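You operate a simulated robot arm through the tools that you are given. There is no shell and no other tool.

The job below is to be done with a simulated robot arm. You get a single attempt, and the scene is never put back.

JOB
Vent the test block, then swap its blank for the yellow hose end.
Fine: wait for room pressure on the gauge before touching nut or clamp; lay the blank in the blue tray; end with the clamp shut and the wing nut tight.
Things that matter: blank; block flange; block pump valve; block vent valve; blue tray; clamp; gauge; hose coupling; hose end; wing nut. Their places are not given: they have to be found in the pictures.

The check looks at the end state, three seconds after you hand in, the way a careful person would. Anything else that was tipped, shoved, dropped, spilled or broken makes it a failure.

ROBOT AND FRAMES
A 6-joint arm with a two-finger parallel gripper, fixed in place. Base frame: the origin is on the floor under the middle of its stand, x ahead of it, y to its left, z up; the work surface is at about z = 90. Units: cm, degrees, N and s.
It reaches about 134.7 cm from its shoulder. Its first joint turns from -166.0 to 166.0 degrees. Payload 3.91 kg.
Tool frame: the origin (TCP) lies between the finger pads and is the grasp point; the fingertips stand 3 cm ahead of it; z points along the fingers, y is the line along which they close. The gripper opens to 11 cm. The fingers are 2 cm wide and 1 cm thick; the gripper's body (4.8 by 11.2 cm) begins 5.5 cm behind the TCP.
Orientation is told as [roll, pitch, yaw] about the base's x, y, z axes, in that order, counted from this pose: with the fingers straight down and closing along the base's y, the tool's x points along the base's -x, its y along +y and its z along -z.

CONTROLS
- The arm moves only by the tool step_arm. Its argument "series" is text: rows parted by semicolons, each of 7 numbers parted by spaces: the shift along the tool's x, y, z in cm, then the turn, a rotation vector about the tool's x, y, z in degrees, then the closure in counts, from 0 (fully open) to 255 (shut). In form: tx ty tz ax ay az jaw; .... A call has 1 to 20 rows; each row shifts and turns the commanded pose from where the row before left it, along the tool's axes as they then stand. Each row takes 0.2 s and may step no farther than 5 cm and 8.6 degrees from the row before; otherwise, or with a gripper value out of range, the whole call is refused. A pose out of reach is approached as far as the arm can. The call stops where the force on the tool passes 50 N (or 10 N more than at its start, if that is more) or the arm is blocked; 0.2 s more then pass. Each finger travels about 10.8 cm/s and halts on what it meets, pressing with about 38 N; the grip force reading is that of the motor and also rises with nothing between the fingers. The clock runs only during rows and for 0.2 s after the last one: add rows that do not move to give the fingers time. It gives the time, the measured TCP pose, the force on the tool (base axes), the opening and the grip force at its end, in the units of the frame above (readings bear some noise), with the torque about the TCP (base axes, N m) and any sound that the robot's microphone picked up.
- Cameras (640 x 400 px; columns grow to the right, rows downward): "scene" is fixed at [22.14, -50.18, 152.49]; the picture's right is [0.95, -0.32, 0.00], its down [-0.21, -0.61, -0.76] and it looks along [0.25, 0.72, -0.65] (base axes); focal length 277 px, centre (320, 200). "wrist" rides on the gripper at [7.2, 1.7, -10.3] in the tool frame; the picture's right is [-0.23, 0.97, 0.00], its down [-0.76, -0.18, -0.62] and it looks along [-0.61, -0.14, 0.78] (tool axes); focal length 222 px, centre (320, 200).
- camera(camera): a new picture of that camera. It takes no simulated time.
- measure_at(camera, pixels): there is no depth. For up to 12 entries [column, row, z] of the newest picture of that camera ("zoom" is the newest enlarged one), the place [x, y] in the base frame at which the ray of that pixel passes the height z, good to about 0.2 cm. It takes no simulated time.
- zoom(camera, box): a new picture of the part [left, top, right, bottom] of that camera's present view, enlarged. It takes no simulated time.
- close_job(): hands the job in; it is judged then, once.

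Unless the task says otherwise, let go and move clear before handing in.

The tools are called as a command line: name --argument value ..., lists and objects as JSON in quotes. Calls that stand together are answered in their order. step_arm: Moves the arm, as the interface text tells. Its arguments: {"type":"object","properties":{"series":{"type":"string"}},"required":["series"]} The other tools are called the same way: camera (camera) takes a picture; measure_at (camera, pixels) gives the place at which the rays of pixels pass given heights; zoom (camera, box) takes an enlarged picture of a part of a camera's view; close_job () hands the job in.

At the start:

```text
time: 0.0
eef_pos: [40.64, 43.16, 123.07]
tool_rot: [-0.1, -0.1, 0.0]
contact_force: [-0.3, 0.0, -0.4]
wrist_torque: [-0.01, 0.0, 0.02]
grip_width: 11.02
grip_force: 0.1
```

scene: 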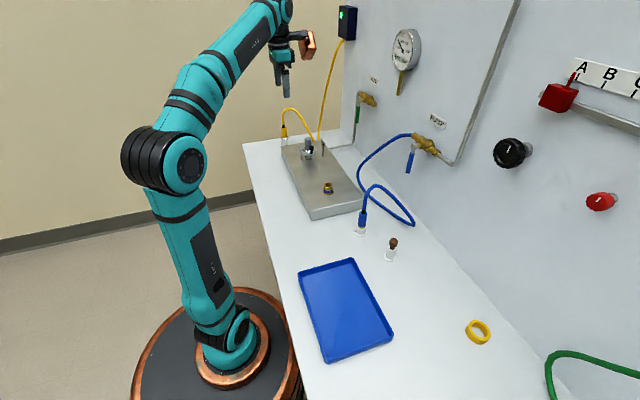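
wrist: 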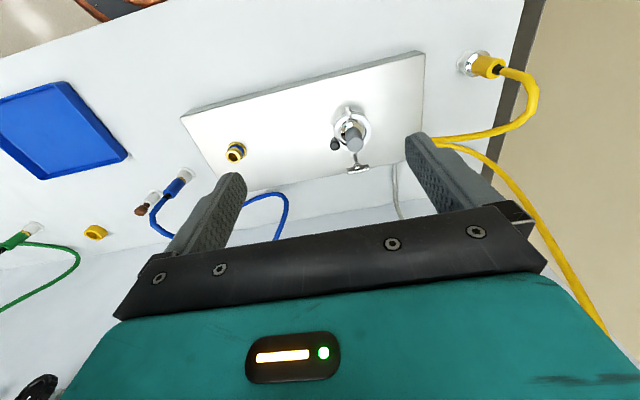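

The scene picture shows the block plate around (320,180), a gauge at (405,48), valves near (367,100) and (428,145), and the blue tray at (345,310). I'll zoom in on these parts before moving anything.

zoom --camera "scene" --box '[260, 80, 380, 220]'

zoom --camera "scene" --box '[320, 0, 480, 200]'

zoom --camera "scene" --box '[480, 40, 640, 240]'

zoom --camera "wrist" --box '[170, 40, 530, 240]'

```text
2.86 times, centred on (320, 150) of scene
```

zoom: 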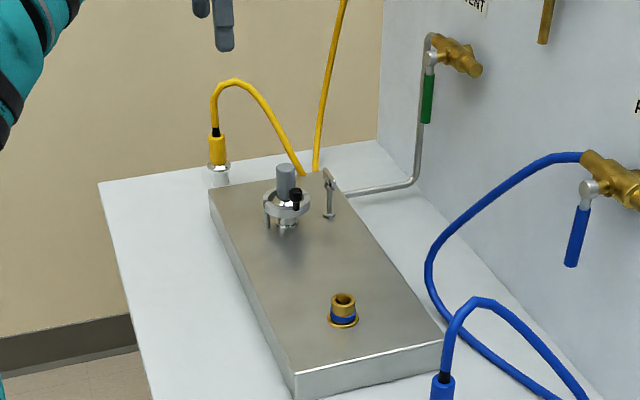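

```text
2.00 times, centred on (400, 100) of scene
```

zoom: 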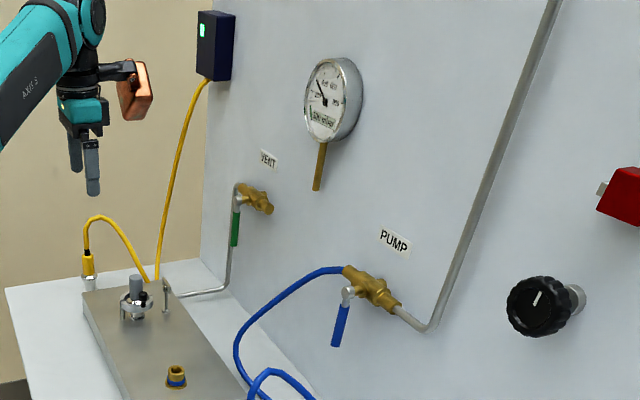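

```text
2.00 times, centred on (560, 140) of scene
```

zoom: 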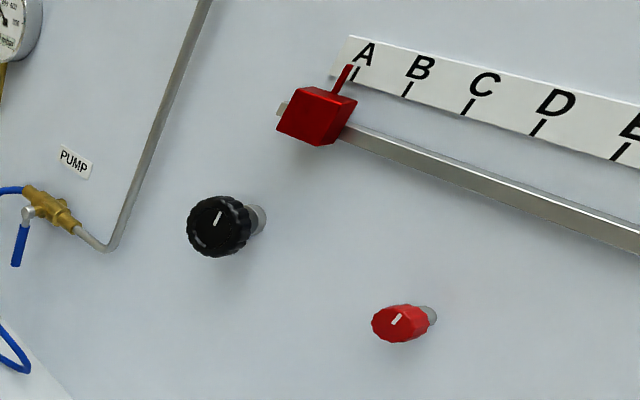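

```text
1.78 times, centred on (350, 140) of wrist
```

zoom: 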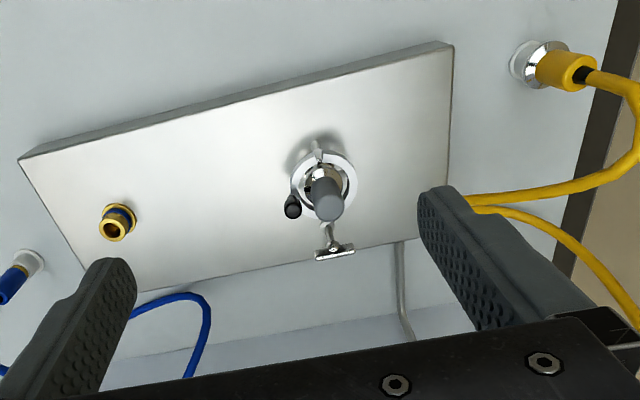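

The zooms show a grey-topped blank in a ring clamp with a T-shaped wing nut on a swing bolt. Both valve handles hang down. I'll zoom closer on the gauge, the valves, the clamp and the hose parking spots.

zoom --camera "scene" --box '[385, 20, 430, 80]'

zoom --camera "scene" --box '[290, 130, 340, 170]'

zoom --camera "scene" --box '[345, 70, 395, 130]'

zoom --camera "scene" --box '[400, 110, 460, 180]'

zoom --camera "scene" --box '[265, 100, 315, 160]'

zoom --camera "scene" --box '[340, 190, 420, 270]'

zoom --camera "wrist" --box '[310, 80, 400, 190]'

zoom --camera "wrist" --box '[440, 30, 540, 110]'

```text
6.67 times, centred on (408, 50) of scene
```

zoom: 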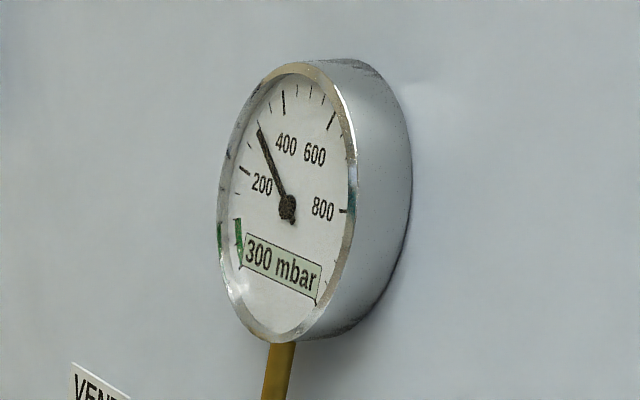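

```text
10.00 times, centred on (315, 150) of scene
```

zoom: 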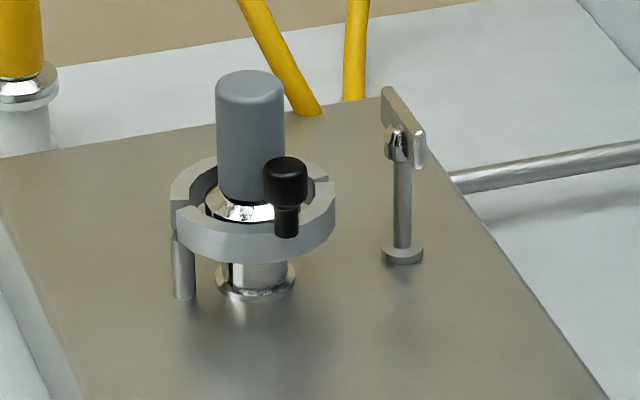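

```text
6.67 times, centred on (370, 100) of scene
```

zoom: 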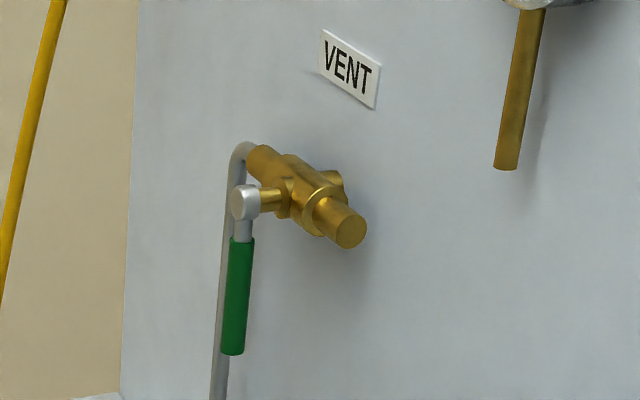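

```text
5.71 times, centred on (430, 145) of scene
```

zoom: 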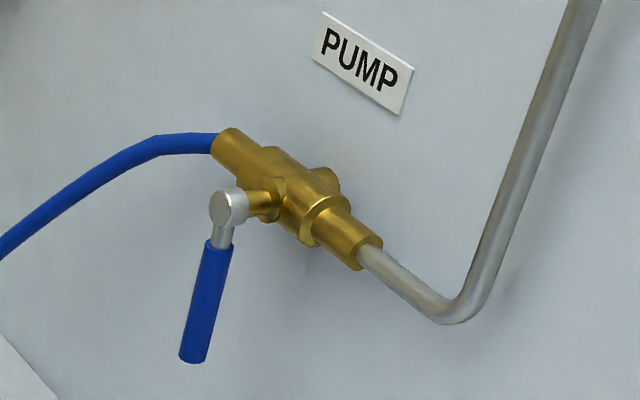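

```text
6.67 times, centred on (290, 130) of scene
```

zoom: 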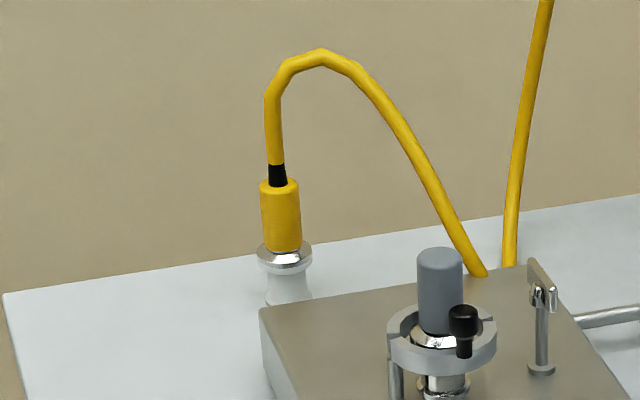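

```text
5.00 times, centred on (380, 230) of scene
```

zoom: 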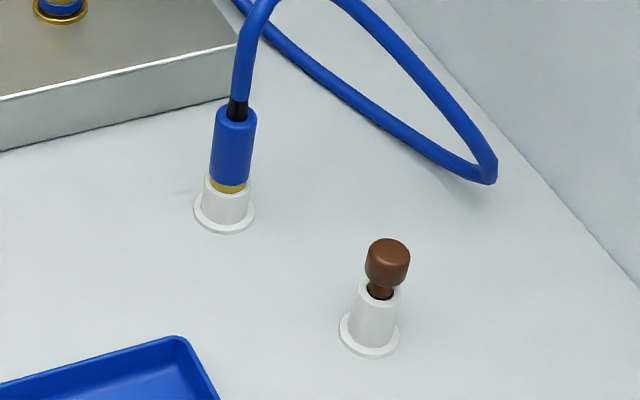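

```text
3.64 times, centred on (355, 135) of wrist
```

zoom: 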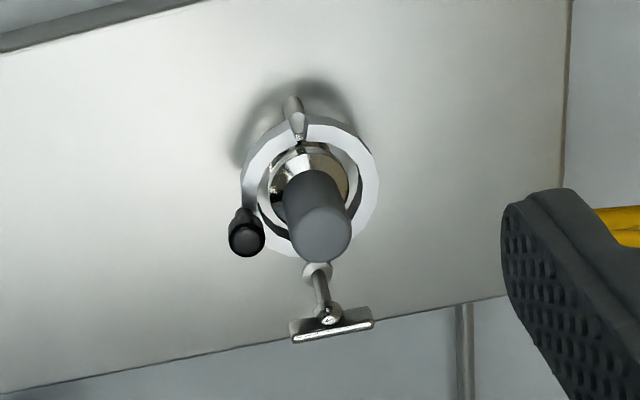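

```text
5.00 times, centred on (490, 70) of wrist
```

zoom: 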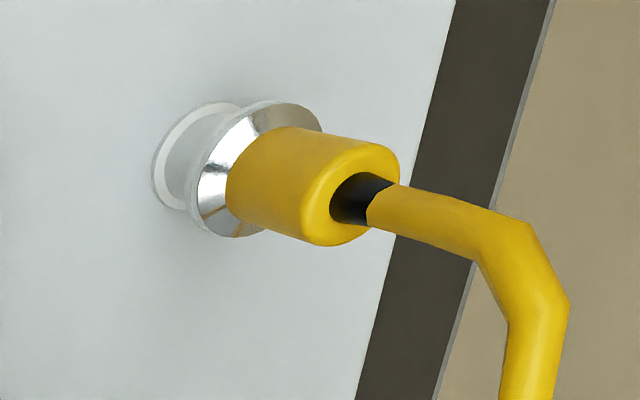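

The gauge reads 300 mbar, so the block is under vacuum. The blank, the clamp with its black knob and the T wing nut are clear in the zooms. I'll measure positions from both cameras to fix heights.

measure_at --camera "scene" --pixels '[[311.3, 219.2, 90], [310.6, 209.4, 92], [310.6, 209.4, 93], [310.6, 209.4, 94], [310.6, 209.4, 95], [284, 147, 90], [362, 233, 90], [389, 258, 90], [300, 268, 90], [355, 258, 90], [393, 333, 90], [327, 362, 90]]'

measure_at --camera "wrist" --pixels '[[180, 118, 93], [424, 52, 93], [424, 52, 95], [235, 155, 95], [350, 122, 95], [342, 155, 95], [468, 65, 90], [45, 228, 90], [190, 176, 90], [155, 196, 90], [63, 82, 92], [128, 155, 92]]'

```text
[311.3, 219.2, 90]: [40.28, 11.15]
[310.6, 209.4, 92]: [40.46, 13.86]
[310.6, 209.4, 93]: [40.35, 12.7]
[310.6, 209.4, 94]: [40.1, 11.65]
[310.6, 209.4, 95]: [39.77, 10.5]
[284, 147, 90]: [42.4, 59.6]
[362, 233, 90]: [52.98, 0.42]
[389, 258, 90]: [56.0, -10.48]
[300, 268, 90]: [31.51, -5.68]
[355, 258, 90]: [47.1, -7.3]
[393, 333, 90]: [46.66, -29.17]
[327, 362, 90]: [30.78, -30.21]
```

```text
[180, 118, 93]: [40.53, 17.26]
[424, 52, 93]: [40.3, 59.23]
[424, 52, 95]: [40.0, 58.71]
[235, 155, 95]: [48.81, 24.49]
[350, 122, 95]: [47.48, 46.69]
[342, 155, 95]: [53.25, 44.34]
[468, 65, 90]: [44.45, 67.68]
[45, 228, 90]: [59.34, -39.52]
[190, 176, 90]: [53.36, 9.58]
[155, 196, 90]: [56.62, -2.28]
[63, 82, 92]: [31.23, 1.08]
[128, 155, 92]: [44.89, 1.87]
```

The two cameras disagree by about 6–9 cm in y: the yellow stub comes out at y 59.6 from scene and 67.7 from wrist. Before trusting either one, I'll check which view agrees with the known gripper position.

zoom --camera "scene" --box '[250, 10, 330, 110]'

zoom --camera "wrist" --box '[0, 60, 200, 260]'

zoom --camera "scene" --box '[260, 200, 460, 370]'

```text
4.00 times, centred on (290, 60) of scene
```

zoom: 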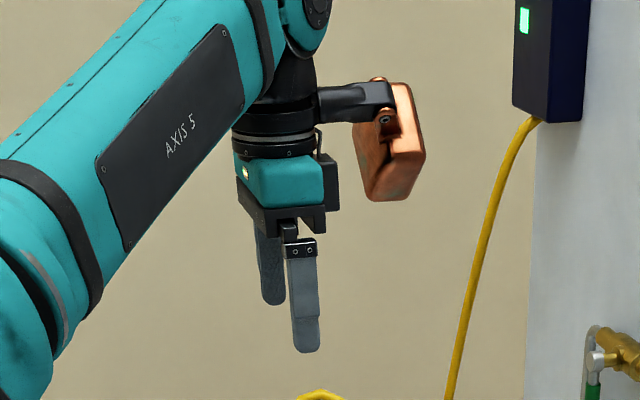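

```text
2.00 times, centred on (100, 160) of wrist
```

zoom: 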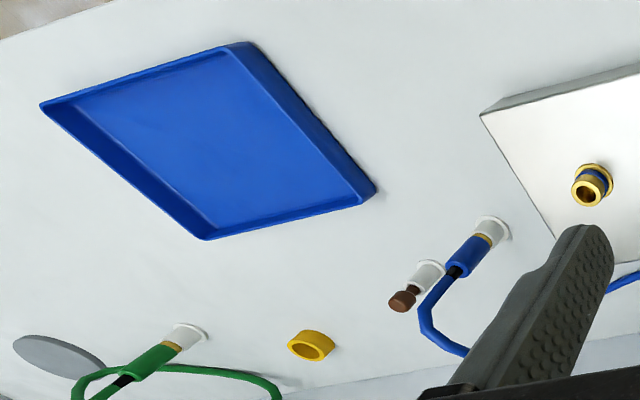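

```text
2.35 times, centred on (360, 285) of scene
```

zoom: 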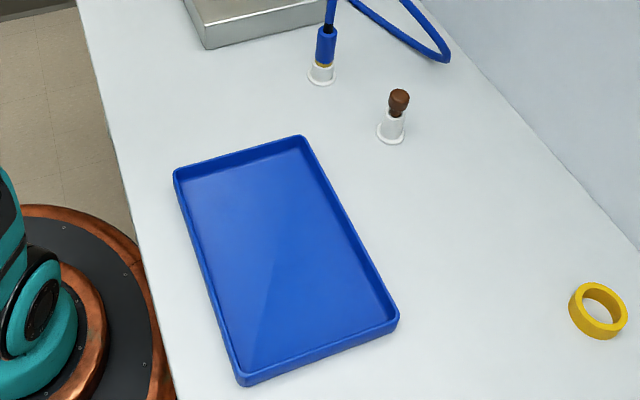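

The near fingertip in the scene (287,98) matches the reported pose, while the wrist gives object positions about 7 cm different in y. I'll slide the arm 20 cm in −y at safe height and re-measure the same features to see where the offset comes from.

step_arm --series "0 -4 0 0 0 0 0; 0 -4 0 0 0 0 0; 0 -4 0 0 0 0 0; 0 -4 0 0 0 0 0; 0 -4 0 0 0 0 0; 0 0 0 0 0 0 0"

camera --camera "scene"

camera --camera "wrist"

```text
time: 1.4
eef_pos: [40.52, 23.2, 123.07]
tool_rot: [0.0, -0.2, 0.1]
contact_force: [0.3, 0.6, 0.4]
wrist_torque: [0.0, 0.03, 0.0]
grip_width: 11.0
grip_force: 0.0
```

```text
taken
```

scene: 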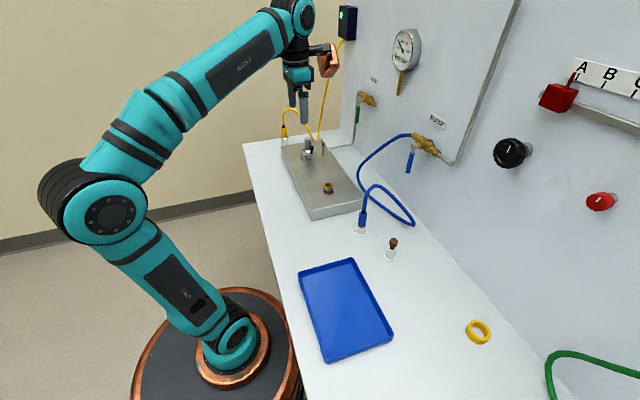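

```text
taken
```

wrist: 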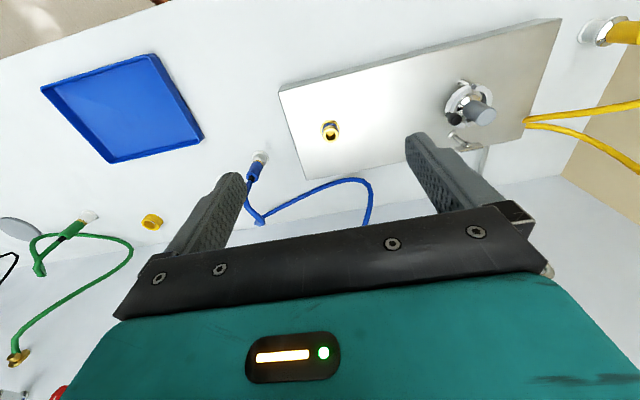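

The arm moved cleanly to y 23.2. I'll zoom on the plate and stubs in both views for precise pixels.

zoom --camera "wrist" --box '[230, 60, 390, 180]'

measure_at --camera "wrist" --pixels '[[279, 92, 94.2], [560, 18, 94.2], [330, 138, 94.2], [262, 153, 90], [600, 30, 90], [93, 214, 90], [152, 224, 90], [202, 143, 92]]'

measure_at --camera "scene" --pixels '[[310.4, 210, 94.2], [281.2, 146.5, 94.2], [328, 193, 94.2], [361, 231.6, 90], [285, 145.3, 90], [478, 338, 90], [355, 258, 92], [389, 257, 90]]'

```text
3.33 times, centred on (310, 120) of wrist
```

zoom: 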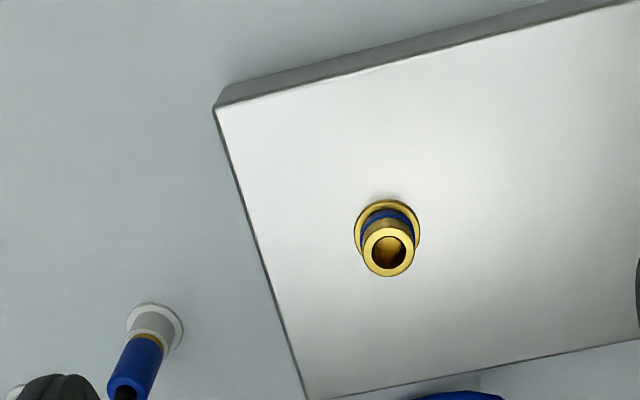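

```text
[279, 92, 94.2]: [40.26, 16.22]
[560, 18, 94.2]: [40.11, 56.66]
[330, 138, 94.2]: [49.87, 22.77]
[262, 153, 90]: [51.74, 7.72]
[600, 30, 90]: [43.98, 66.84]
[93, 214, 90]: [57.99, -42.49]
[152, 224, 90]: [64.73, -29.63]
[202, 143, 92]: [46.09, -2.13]
```

```text
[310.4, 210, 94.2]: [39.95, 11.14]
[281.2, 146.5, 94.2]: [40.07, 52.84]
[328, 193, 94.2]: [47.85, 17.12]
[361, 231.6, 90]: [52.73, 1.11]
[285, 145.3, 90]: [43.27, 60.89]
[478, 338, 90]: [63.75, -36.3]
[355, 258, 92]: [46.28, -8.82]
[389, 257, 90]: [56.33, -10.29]
```

Comparing rays from both wrist poses and the scene explains the offset. The table is really at about z = 85.1 and the plate top at about 89.7, not 90, which puts the flange near (50.6, 46.4) and the wing nut near (57.2, 46.7). I'll move the wrist camera closer to look at the clamp.

step_arm --series "0 4 0 0 0 0 0; 0 4 0 0 0 0 0; 0 4 0 0 0 0 0; -0.5 4 2 0 0 0 0; -0.5 4 4 0 0 0 0; -0.5 4 4 0 0 0 0; -0.5 0 4 0 0 0 0; 0 0 4 0 0 0 0; 0 0 2 0 0 0 0; 0 0 0 0 0 0 0"

camera --camera "wrist"

camera --camera "scene"

```text
refused: row 5 steps farther than a row can; nothing moved
```

```text
taken
```

wrist: 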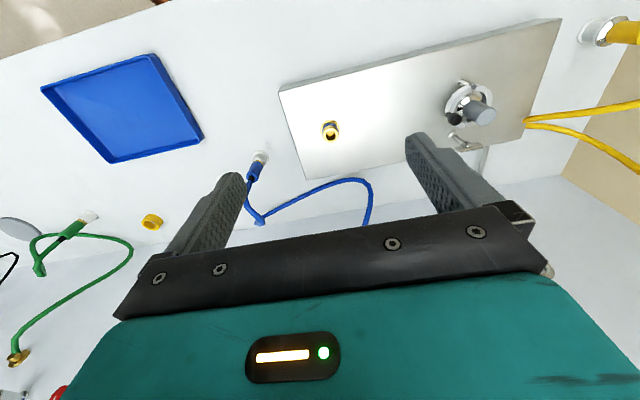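

```text
taken
```

scene: 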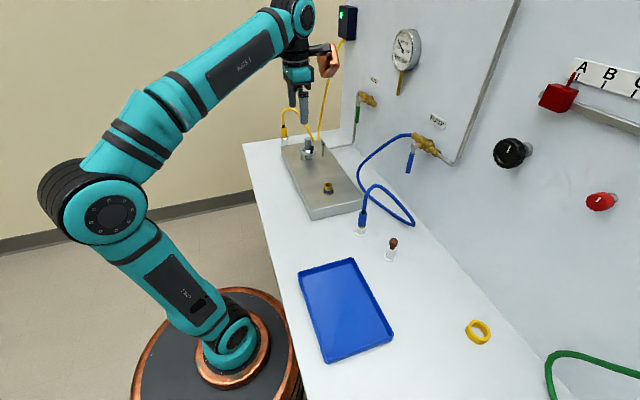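

The move was refused because one row's combined step was over 5 cm, and nothing moved. I'll resend it in smaller steps.

step_arm --series "0 4 0 0 0 0 0; 0 4 0 0 0 0 0; 0 4 0 0 0 0 0; -0.5 4 2 0 0 0 0; -0.5 3.5 3 0 0 0 0; -0.5 3.5 3 0 0 0 0; -0.5 1 4 0 0 0 0; 0 0 4 0 0 0 0; 0 0 4 0 0 0 0; 0 0 0 0 0 0 0"

camera --camera "wrist"

camera --camera "scene"

```text
time: 3.6
eef_pos: [42.99, 47.22, 102.73]
tool_rot: [0.0, -0.1, 0.0]
contact_force: [-0.5, 0.4, -0.8]
wrist_torque: [-0.04, -0.01, 0.01]
grip_width: 11.02
grip_force: 0.0
```

```text
taken
```

wrist: 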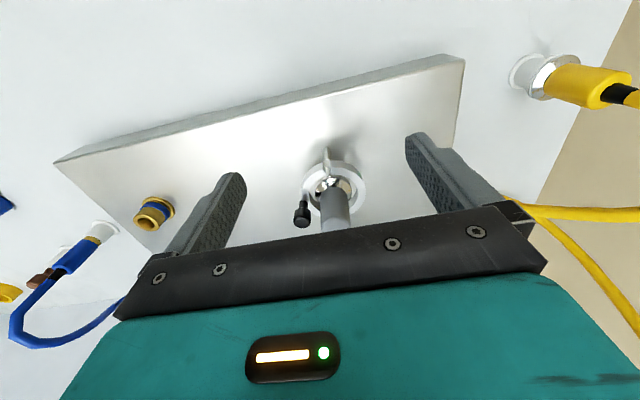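

```text
taken
```

scene: 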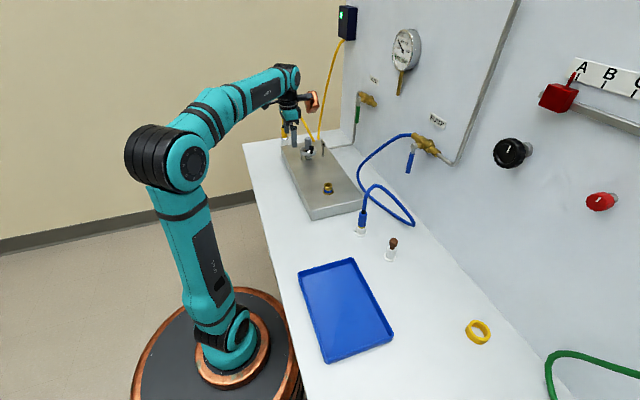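

The gripper body hides the clamp's +x side, since the blank top is at (335,215), right against the body edge. I'll back off 10 cm in −x and take a close look.

step_arm --series "4 0 0 0 0 0 0; 4 0 0 0 0 0 0; 4 0 0 0 0 0 0; 0 0 0 0 0 0 0"

camera --camera "wrist"

zoom --camera "wrist" --box '[260, 120, 400, 220]'

zoom --camera "scene" --box '[385, 20, 430, 80]'

```text
time: 4.6
eef_pos: [30.57, 46.98, 102.98]
tool_rot: [0.0, -0.1, 0.0]
contact_force: [0.7, 0.5, -0.6]
wrist_torque: [0.03, -0.01, -0.03]
grip_width: 10.99
grip_force: 0.0
```

```text
taken
```

wrist: 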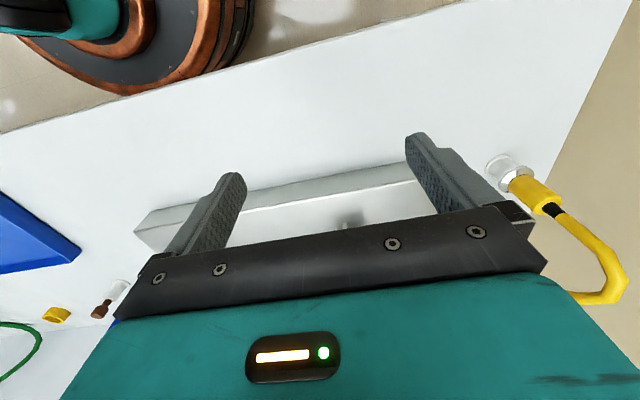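

```text
4.00 times, centred on (330, 170) of wrist
```

zoom: 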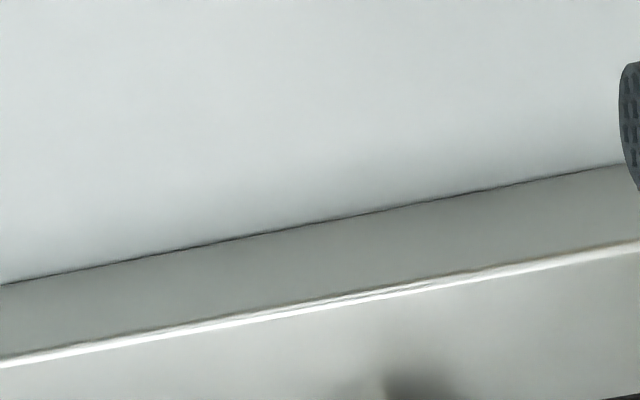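

```text
6.67 times, centred on (408, 50) of scene
```

zoom: 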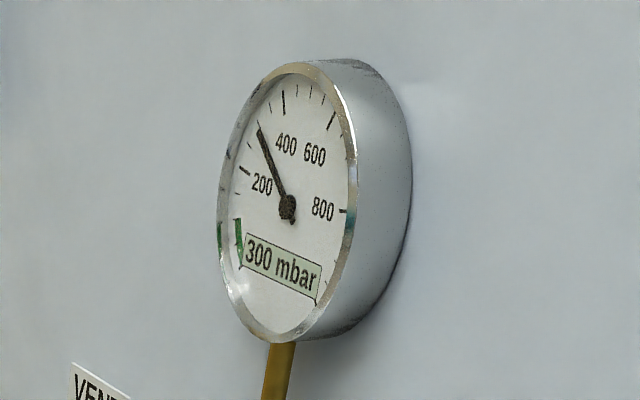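

Moving that way made it worse, because +x lies toward the bottom of the wrist picture. I'll rise and move over toward +x so the clamp appears in the upper part of the view; the gauge is steady at 300 mbar.

step_arm --series "0 0 -4 0 0 0 0; 0 0 -4 0 0 0 0; 0 0 -4 0 0 0 0; -4 0 0 0 0 0 0; -4 0 0 0 0 0 0; -4 0 0 0 0 0 0; -4 0 0 0 0 0 0; -4 0 0 0 0 0 0; -4 0 0 0 0 0 0; 0 0 0 0 0 0 0"

camera --camera "wrist"

zoom --camera "wrist" --box '[240, 20, 400, 140]'

```text
time: 6.8
eef_pos: [54.59, 47.11, 115.29]
tool_rot: [0.0, -0.1, 0.0]
contact_force: [0.3, -0.8, -0.4]
wrist_torque: [-0.02, -0.03, 0.0]
grip_width: 11.01
grip_force: 0.1
```

```text
taken
```

wrist: 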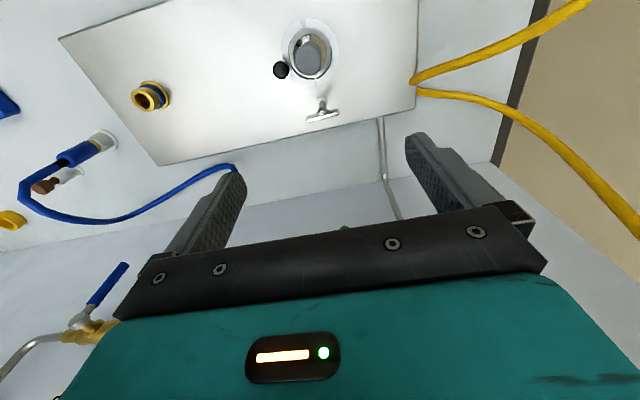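

```text
3.33 times, centred on (320, 80) of wrist
```

zoom: 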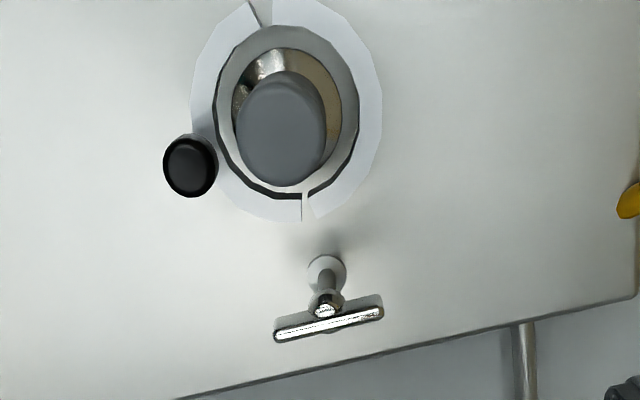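

The clamp is two half-rings with seams at ±x and a black knob on the −y half, and the T-bar wing nut at zoom (330,320) lies along y. By two-view estimate the vent handle's hub is near (72, 47, 111.5) and its lower end near z 102. I'll close the fingers and pitch the tool 45° toward the wall to look at the vent valve.

step_arm --series "0 0 0 0 -7.5 0 255; 0 0 0 0 -7.5 0 255; 0 0 0 0 -7.5 0 255; 0 0 0 0 -7.5 0 255; 0 0 0 0 -7.5 0 255; 0 0 0 0 -7.5 0 255; 0 0 0 0 0 0 255; 0 0 0 0 0 0 255"

camera --camera "wrist"

camera --camera "scene"

```text
time: 8.6
eef_pos: [54.75, 47.04, 115.05]
tool_rot: [0.0, -45.0, 0.0]
contact_force: [-1.1, -0.2, -0.4]
wrist_torque: [0.01, 0.01, 0.0]
grip_width: 0.01
grip_force: 38.2
```

```text
taken
```

wrist: 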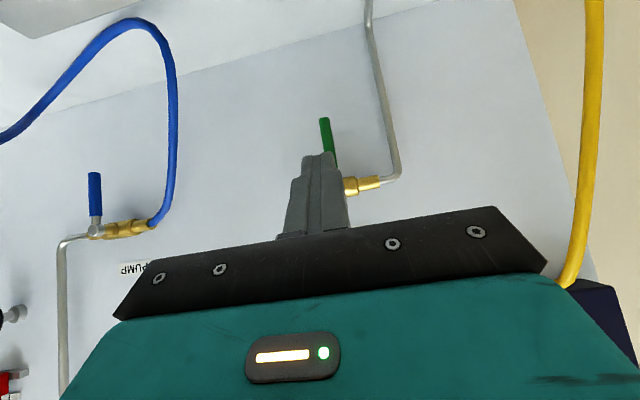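

```text
taken
```

scene: 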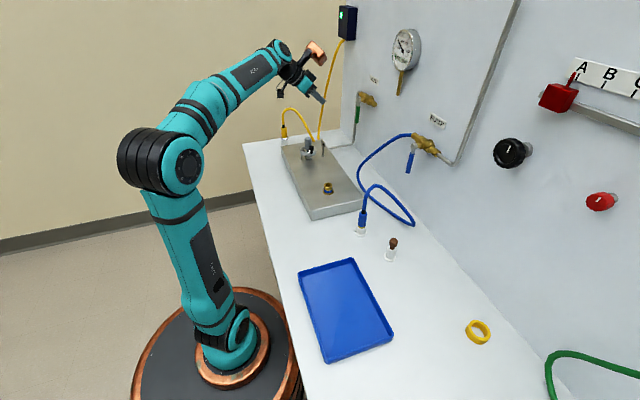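

The green handle's end at (325,118) triangulates to about (72, 47.1, 102.4), with the valve body axis at z ≈ 112. I'll move to the handle's +y side and stop short to check.

step_arm --series "0 4.5 0 0 0 0 255; -1.1 0 3 0 0 0 255; -1.1 0 3 0 0 0 255; -1.1 0 3 0 0 0 255; -1.1 0 3 0 0 0 255; 0 0 0 0 0 0 255"

camera --camera "wrist"

zoom --camera "wrist" --box '[240, 60, 400, 200]'

zoom --camera "scene" --box '[290, 60, 410, 170]'

```text
time: 10.0
eef_pos: [66.28, 51.73, 109.8]
tool_rot: [0.1, -45.1, 0.0]
contact_force: [1.1, 0.4, 0.1]
wrist_torque: [-0.04, -0.04, 0.0]
grip_width: 0.01
grip_force: 38.0
```

```text
taken
```

wrist: 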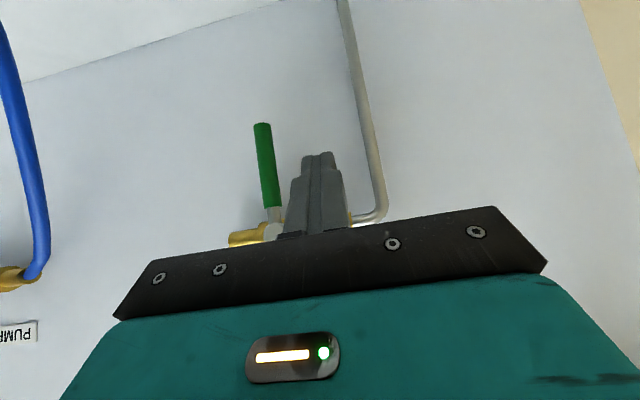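

```text
2.86 times, centred on (320, 130) of wrist
```

zoom: 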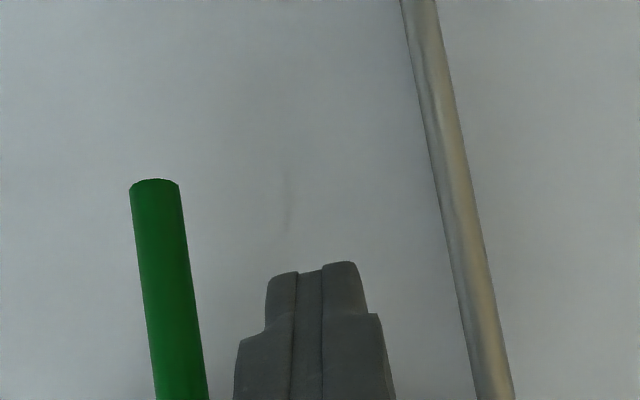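

```text
3.64 times, centred on (350, 115) of scene
```

zoom: 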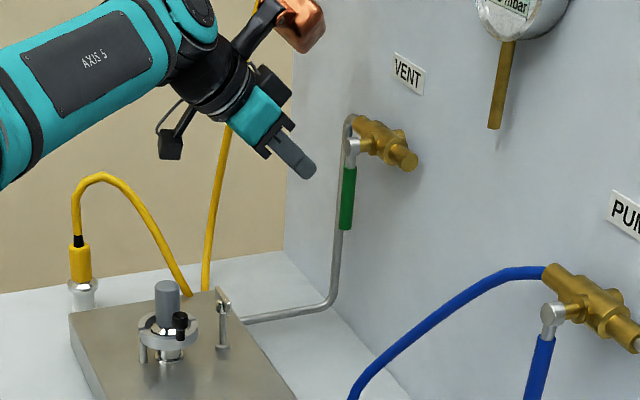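

The fingertip is on the +y side of the handle, clear of both the handle end at (263,125) and the pipe at (360,100). I'll extend down beside the handle, then push gently toward −y, which is the usual opening direction from the front, and watch the force.

step_arm --series "-0.1 -0.4 3.1 0 0 0 255; -0.1 -0.4 3.1 0 0 0 255; 0 0 0 0 0 0 255; 0 -0.8 0 0 0 0 255; 0 -0.8 0 0 0 0 255; 0 -0.8 0 0 0 0 255; 0 -0.8 0 0 0 0 255; 0 0 0 0 0 0 255"

zoom --camera "scene" --box '[290, 60, 410, 170]'

camera --camera "wrist"

```text
time: 11.8
eef_pos: [70.64, 47.65, 105.33]
tool_rot: [0.0, -45.1, 0.1]
contact_force: [-0.4, 0.4, 0.5]
wrist_torque: [-0.04, -0.03, 0.02]
grip_width: 0.01
grip_force: 37.7
```

```text
3.64 times, centred on (350, 115) of scene
```

zoom: 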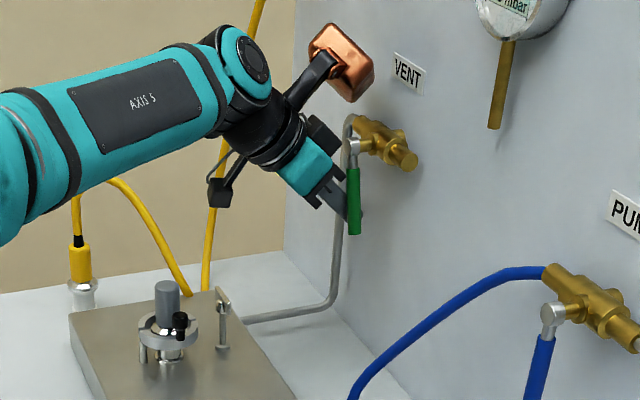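

```text
taken
```

wrist: 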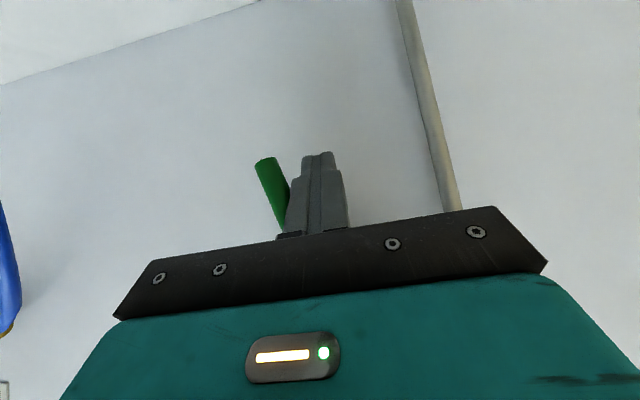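

The handle is swinging toward −y with almost no force; it now tilts left at (267,180) in the wrist view. I'll continue along the arc toward horizontal.

step_arm --series "-0.1 -0.85 -0.1 0 0 0 255; -0.1 -0.8 -0.1 0 0 0 255; -0.2 -1.0 -0.2 0 0 0 255; -0.21 -0.9 -0.21 0 0 0 255; -0.35 -0.8 -0.35 0 0 0 255; -0.35 -0.75 -0.35 0 0 0 255; -0.5 -0.65 -0.5 0 0 0 255; -0.5 -0.65 -0.5 0 0 0 255; -0.5 -0.4 -0.5 0 0 0 255; -0.5 -0.3 -0.5 0 0 0 255; 0 0 0 0 0 0 255"

zoom --camera "scene" --box '[310, 50, 410, 140]'

camera --camera "wrist"

zoom --camera "scene" --box '[385, 20, 430, 80]'

```text
time: 14.2
eef_pos: [70.65, 40.51, 109.98]
tool_rot: [0.0, -45.0, -0.1]
contact_force: [-6.4, -0.9, -12.7]
wrist_torque: [0.01, -0.13, 0.01]
grip_width: 0.0
grip_force: 37.6
```

```text
4.44 times, centred on (360, 95) of scene
```

zoom: 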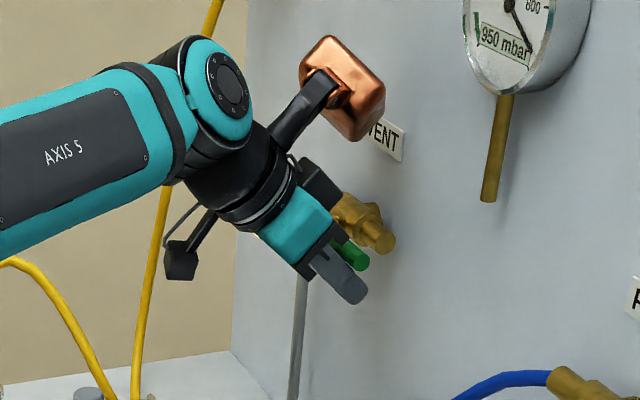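

```text
taken
```

wrist: 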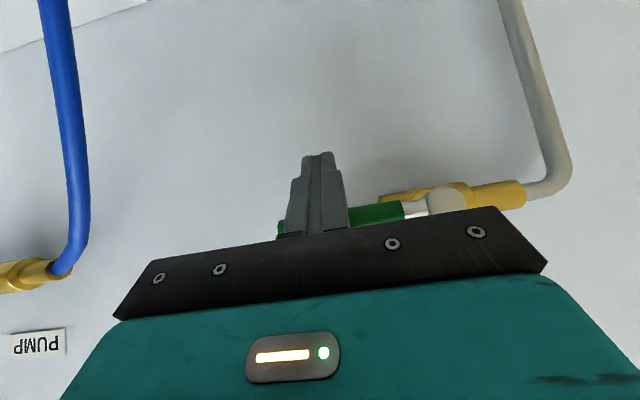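

```text
6.67 times, centred on (408, 50) of scene
```

zoom: 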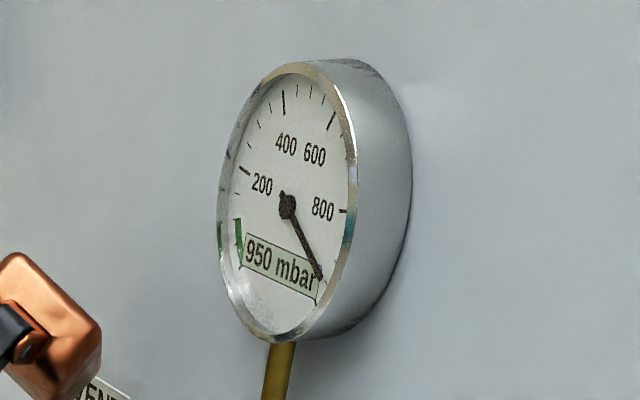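

The handle is now nearly horizontal along the valve body at (375,213) and the gauge has risen to 950 mbar. The −12.7 N suggests I'm at the stop, so I'll drop the finger away from the handle, back out and wait.

step_arm --series "1 0 1 0 0 0 255; 0.6 0 0.6 0 0 0 255; 0 0 -3 0 0 0 255; 0 0 -4 0 0 0 255; 0 0 -4 0 0 0 255; 0 0 -4 0 0 0 255; 0 0 0 0 0 0 255; 0 0 0 0 0 0 255; 0 0 0 0 0 0 255"

zoom --camera "scene" --box '[310, 50, 410, 140]'

zoom --camera "scene" --box '[385, 20, 430, 80]'

camera --camera "wrist"

```text
time: 16.2
eef_pos: [60.15, 40.79, 118.08]
tool_rot: [0.0, -45.2, 0.0]
contact_force: [-0.2, 1.0, -0.3]
wrist_torque: [0.03, -0.02, 0.01]
grip_width: 0.0
grip_force: 37.8
```

```text
4.44 times, centred on (360, 95) of scene
```

zoom: 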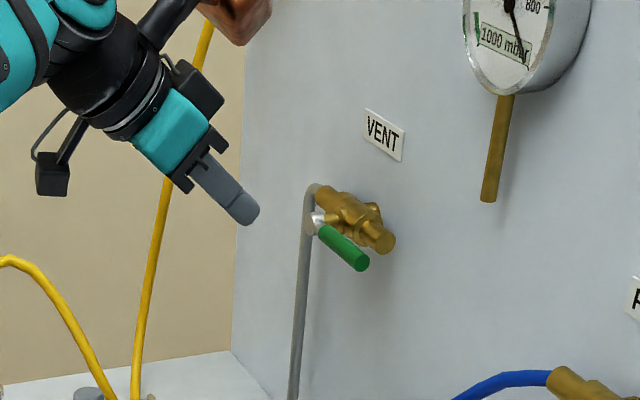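

```text
6.67 times, centred on (408, 50) of scene
```

zoom: 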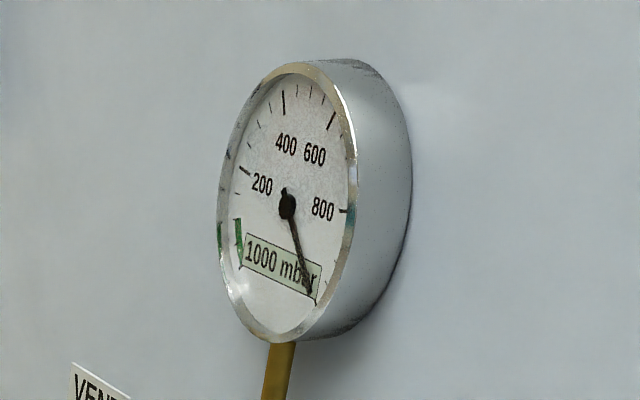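

```text
taken
```

wrist: 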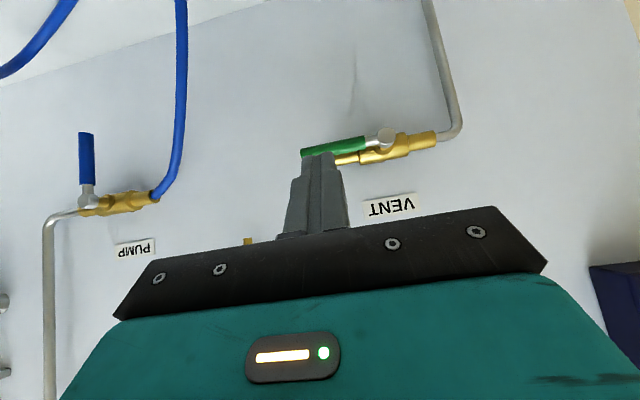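

The gauge reads 1000 mbar and the handle stays horizontal at (345,147) in line with the body, so the block is vented. I'll back off, return the tool to vertical and yaw 90° so the fingers can close across the wing-nut bar.

step_arm --series "2.12 0 -2.12 0 0 0 200; 2.12 0 -2.12 0 0 0 170; 0 0 0 0 7.5 0 170; 0 0 0 0 7.5 0 170; 0 0 0 0 7.5 0 170; 0 0 0 0 7.5 0 170; 0 0 0 0 7.5 0 170; 0 0 0 0 7.5 0 170; 0 0 0 0 0 -7.5 170; 0 0 0 0 0 -7.5 170; 0 0 0 0 0 -7.5 170; 0 0 0 0 0 -7.5 170; 0 0 0 0 0 -7.5 170; 0 0 0 0 0 -7.5 170; 0 0 0 0 0 -7.5 170; 0 0 0 0 0 -7.5 170; 0 0 0 0 0 -7.5 170; 0 0 0 0 0 -7.5 170; 0 0 0 0 0 -7.5 170; 0 0 0 0 0 -7.5 170"

camera --camera "wrist"

camera --camera "scene"

zoom --camera "scene" --box '[385, 20, 430, 80]'

```text
time: 20.4
eef_pos: [54.06, 40.47, 118.39]
tool_rot: [-0.1, 0.0, 90.1]
contact_force: [-0.2, -0.6, -0.3]
wrist_torque: [0.04, -0.02, 0.02]
grip_width: 3.64
grip_force: 0.2
```

```text
taken
```

wrist: 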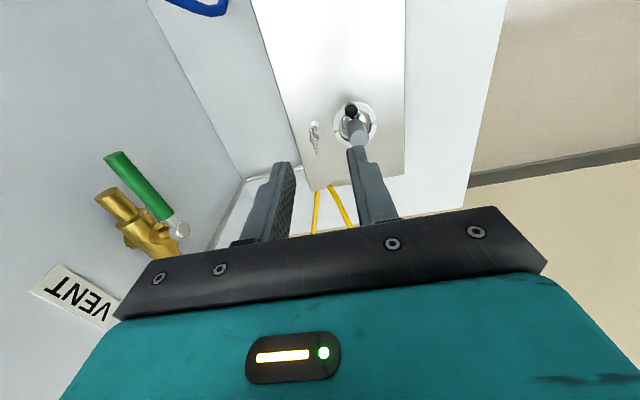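

```text
taken
```

scene: 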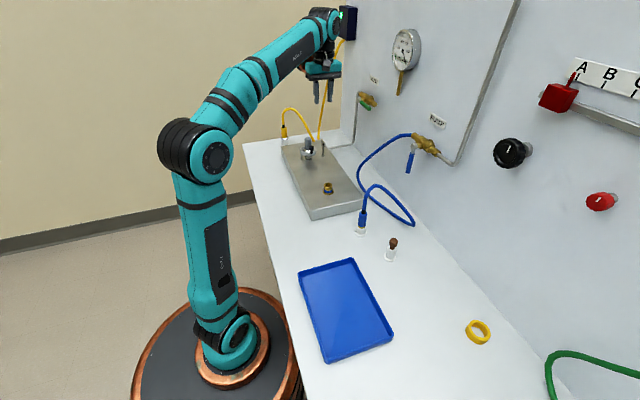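

```text
6.67 times, centred on (408, 50) of scene
```

zoom: 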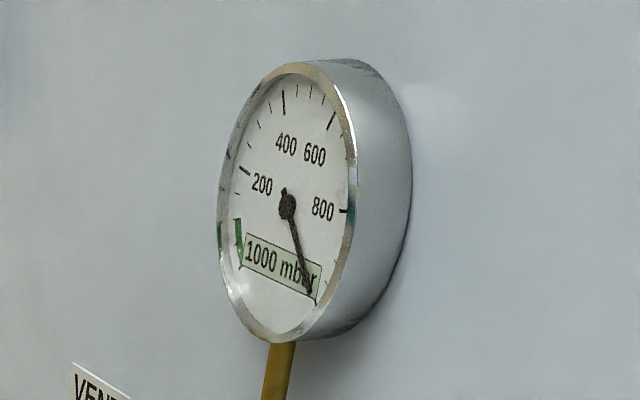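

The gauge has settled at 1000 mbar. I'll zoom on the wing nut and clamp in the wrist view to locate the bar exactly.

zoom --camera "wrist" --box '[270, 80, 400, 180]'

zoom --camera "scene" --box '[290, 130, 340, 170]'

```text
4.00 times, centred on (335, 130) of wrist
```

zoom: 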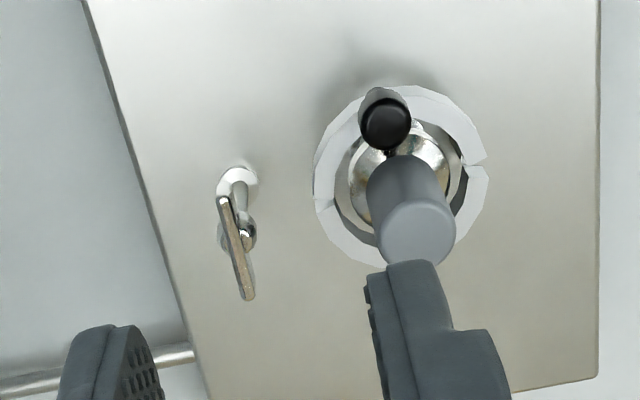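

```text
10.00 times, centred on (315, 150) of scene
```

zoom: 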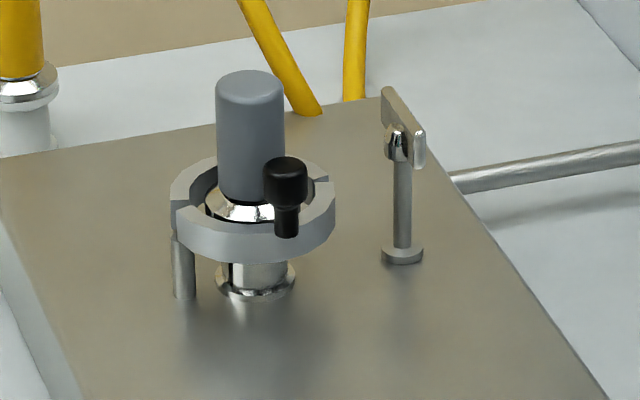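

The wing-nut bar runs from zoom (224,200) to (247,297) and its post base is at (238,180). I'll measure these points with the proper tool.

measure_at --camera "wrist" --pixels '[[314.5, 125, 90], [314, 142, 96.5], [314, 142, 97], [311, 130, 97], [316.75, 154.25, 97], [351.5, 112, 96], [357.5, 137.5, 99], [345, 126, 94], [353, 122, 93]]'

measure_at --camera "zoom" --pixels '[[402, 255, 90], [402, 148, 96], [402, 148, 96.5], [402, 148, 97], [288, 175, 96], [288, 175, 97], [257, 290, 89.7], [250, 85, 98.5], [250, 85, 99], [185, 295, 89.7]]'

```text
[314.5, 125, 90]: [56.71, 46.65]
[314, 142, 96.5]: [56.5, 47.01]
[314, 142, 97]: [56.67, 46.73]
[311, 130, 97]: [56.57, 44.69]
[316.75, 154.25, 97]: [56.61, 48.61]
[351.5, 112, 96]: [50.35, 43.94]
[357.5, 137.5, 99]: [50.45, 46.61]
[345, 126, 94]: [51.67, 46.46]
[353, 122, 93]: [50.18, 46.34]
```

```text
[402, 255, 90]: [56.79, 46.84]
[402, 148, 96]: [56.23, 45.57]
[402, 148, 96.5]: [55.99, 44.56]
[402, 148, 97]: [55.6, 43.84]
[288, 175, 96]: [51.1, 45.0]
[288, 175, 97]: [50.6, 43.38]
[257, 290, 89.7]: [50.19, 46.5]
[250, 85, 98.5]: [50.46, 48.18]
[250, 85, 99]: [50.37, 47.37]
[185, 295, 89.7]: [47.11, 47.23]
```

Both views put the bar centre near (56.65, 46.7, 97) with the bar along y, the flange axis near (50.3, 46.5) and the knob near (50.5, 43.7). I'll go above the bar, stopping with the tips at about z 100, and verify alignment.

step_arm --series "-3.1 -1.3 0 0 0 0 195; -3.1 -1.3 0 0 0 0 195; 0 0 4 0 0 0 195; 0 0 4 0 0 0 195; 0 0 4 0 0 0 195; 0 0 3 0 0 0 195; 0 0 0 0 0 0 195; 0 0 0 0 0 0 195"

camera --camera "wrist"

zoom --camera "wrist" --box '[240, 100, 400, 220]'

zoom --camera "scene" --box '[270, 90, 370, 180]'

```text
time: 22.2
eef_pos: [56.7, 47.02, 103.51]
tool_rot: [-0.1, 0.1, 90.1]
contact_force: [-0.6, -0.1, 0.0]
wrist_torque: [0.0, 0.02, 0.0]
grip_width: 2.58
grip_force: 0.0
```

```text
taken
```

wrist: 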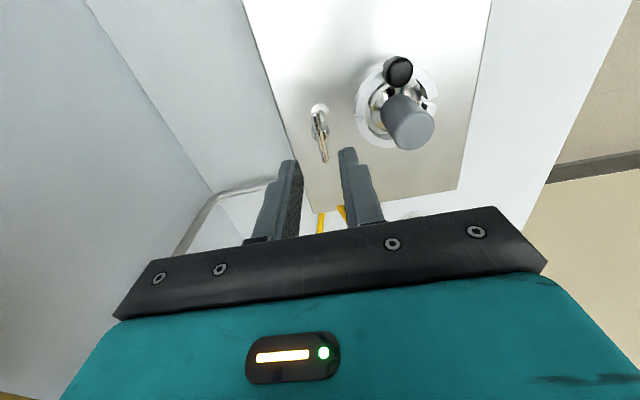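

```text
3.33 times, centred on (320, 160) of wrist
```

zoom: 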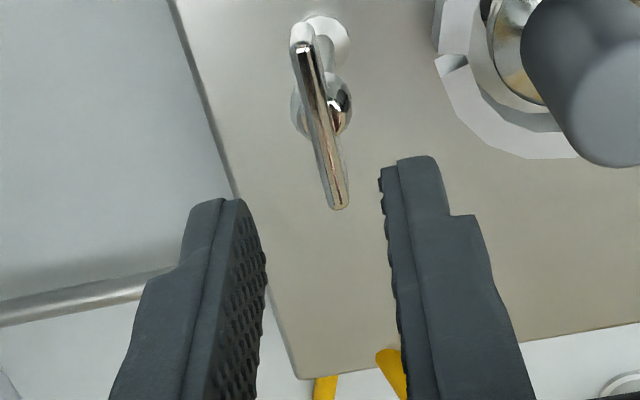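

```text
4.44 times, centred on (320, 135) of scene
```

zoom: 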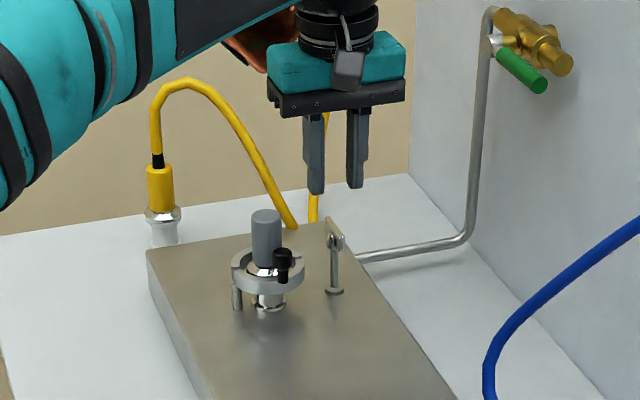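

The bar sits at zoom (305,45)–(340,200), roughly between the fingers. I'll measure it from this closer view.

measure_at --camera "wrist" --pixels '[[315.5, 114, 97], [326, 160, 97], [326, 161, 97.5], [322, 138, 97], [322, 138, 97.7], [319, 109, 90]]'

```text
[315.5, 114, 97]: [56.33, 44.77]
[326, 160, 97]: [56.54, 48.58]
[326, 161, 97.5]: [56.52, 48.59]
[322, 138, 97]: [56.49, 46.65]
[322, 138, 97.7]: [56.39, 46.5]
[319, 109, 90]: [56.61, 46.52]
```

The bar centre is at (56.45, 46.65). I'll correct by about 0.3 cm, descend to TCP z ≈ 97.3 and check contact before gripping.

step_arm --series "0.36 0.24 0 0 0 0 195; 0 0 2.5 0 0 0 195; 0 0 2.2 0 0 0 195; 0 0 1.5 0 0 0 195; 0 0 0 0 0 0 195"

zoom --camera "wrist" --box '[240, 100, 400, 220]'

zoom --camera "scene" --box '[290, 110, 350, 170]'

```text
time: 23.4
eef_pos: [56.47, 46.64, 97.2]
tool_rot: [0.0, 0.0, 90.0]
contact_force: [0.8, 0.1, -0.2]
wrist_torque: [-0.02, 0.01, 0.01]
grip_width: 2.58
grip_force: 0.1
```

```text
3.33 times, centred on (320, 160) of wrist
```

zoom: 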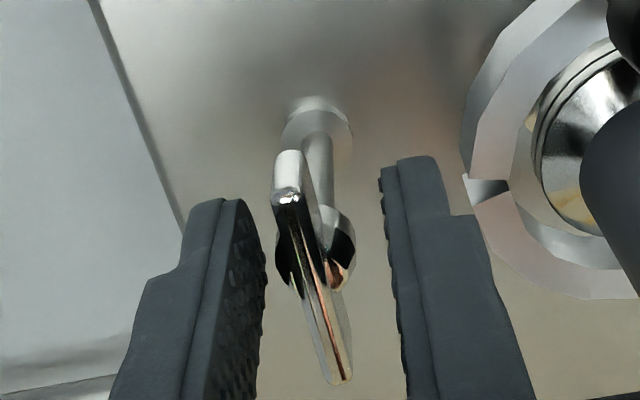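

```text
6.67 times, centred on (320, 140) of scene
```

zoom: 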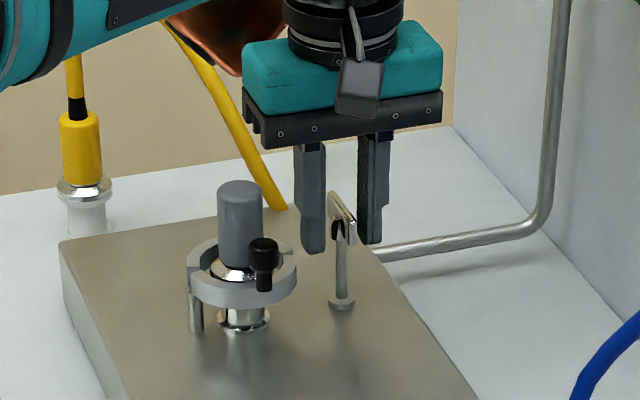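

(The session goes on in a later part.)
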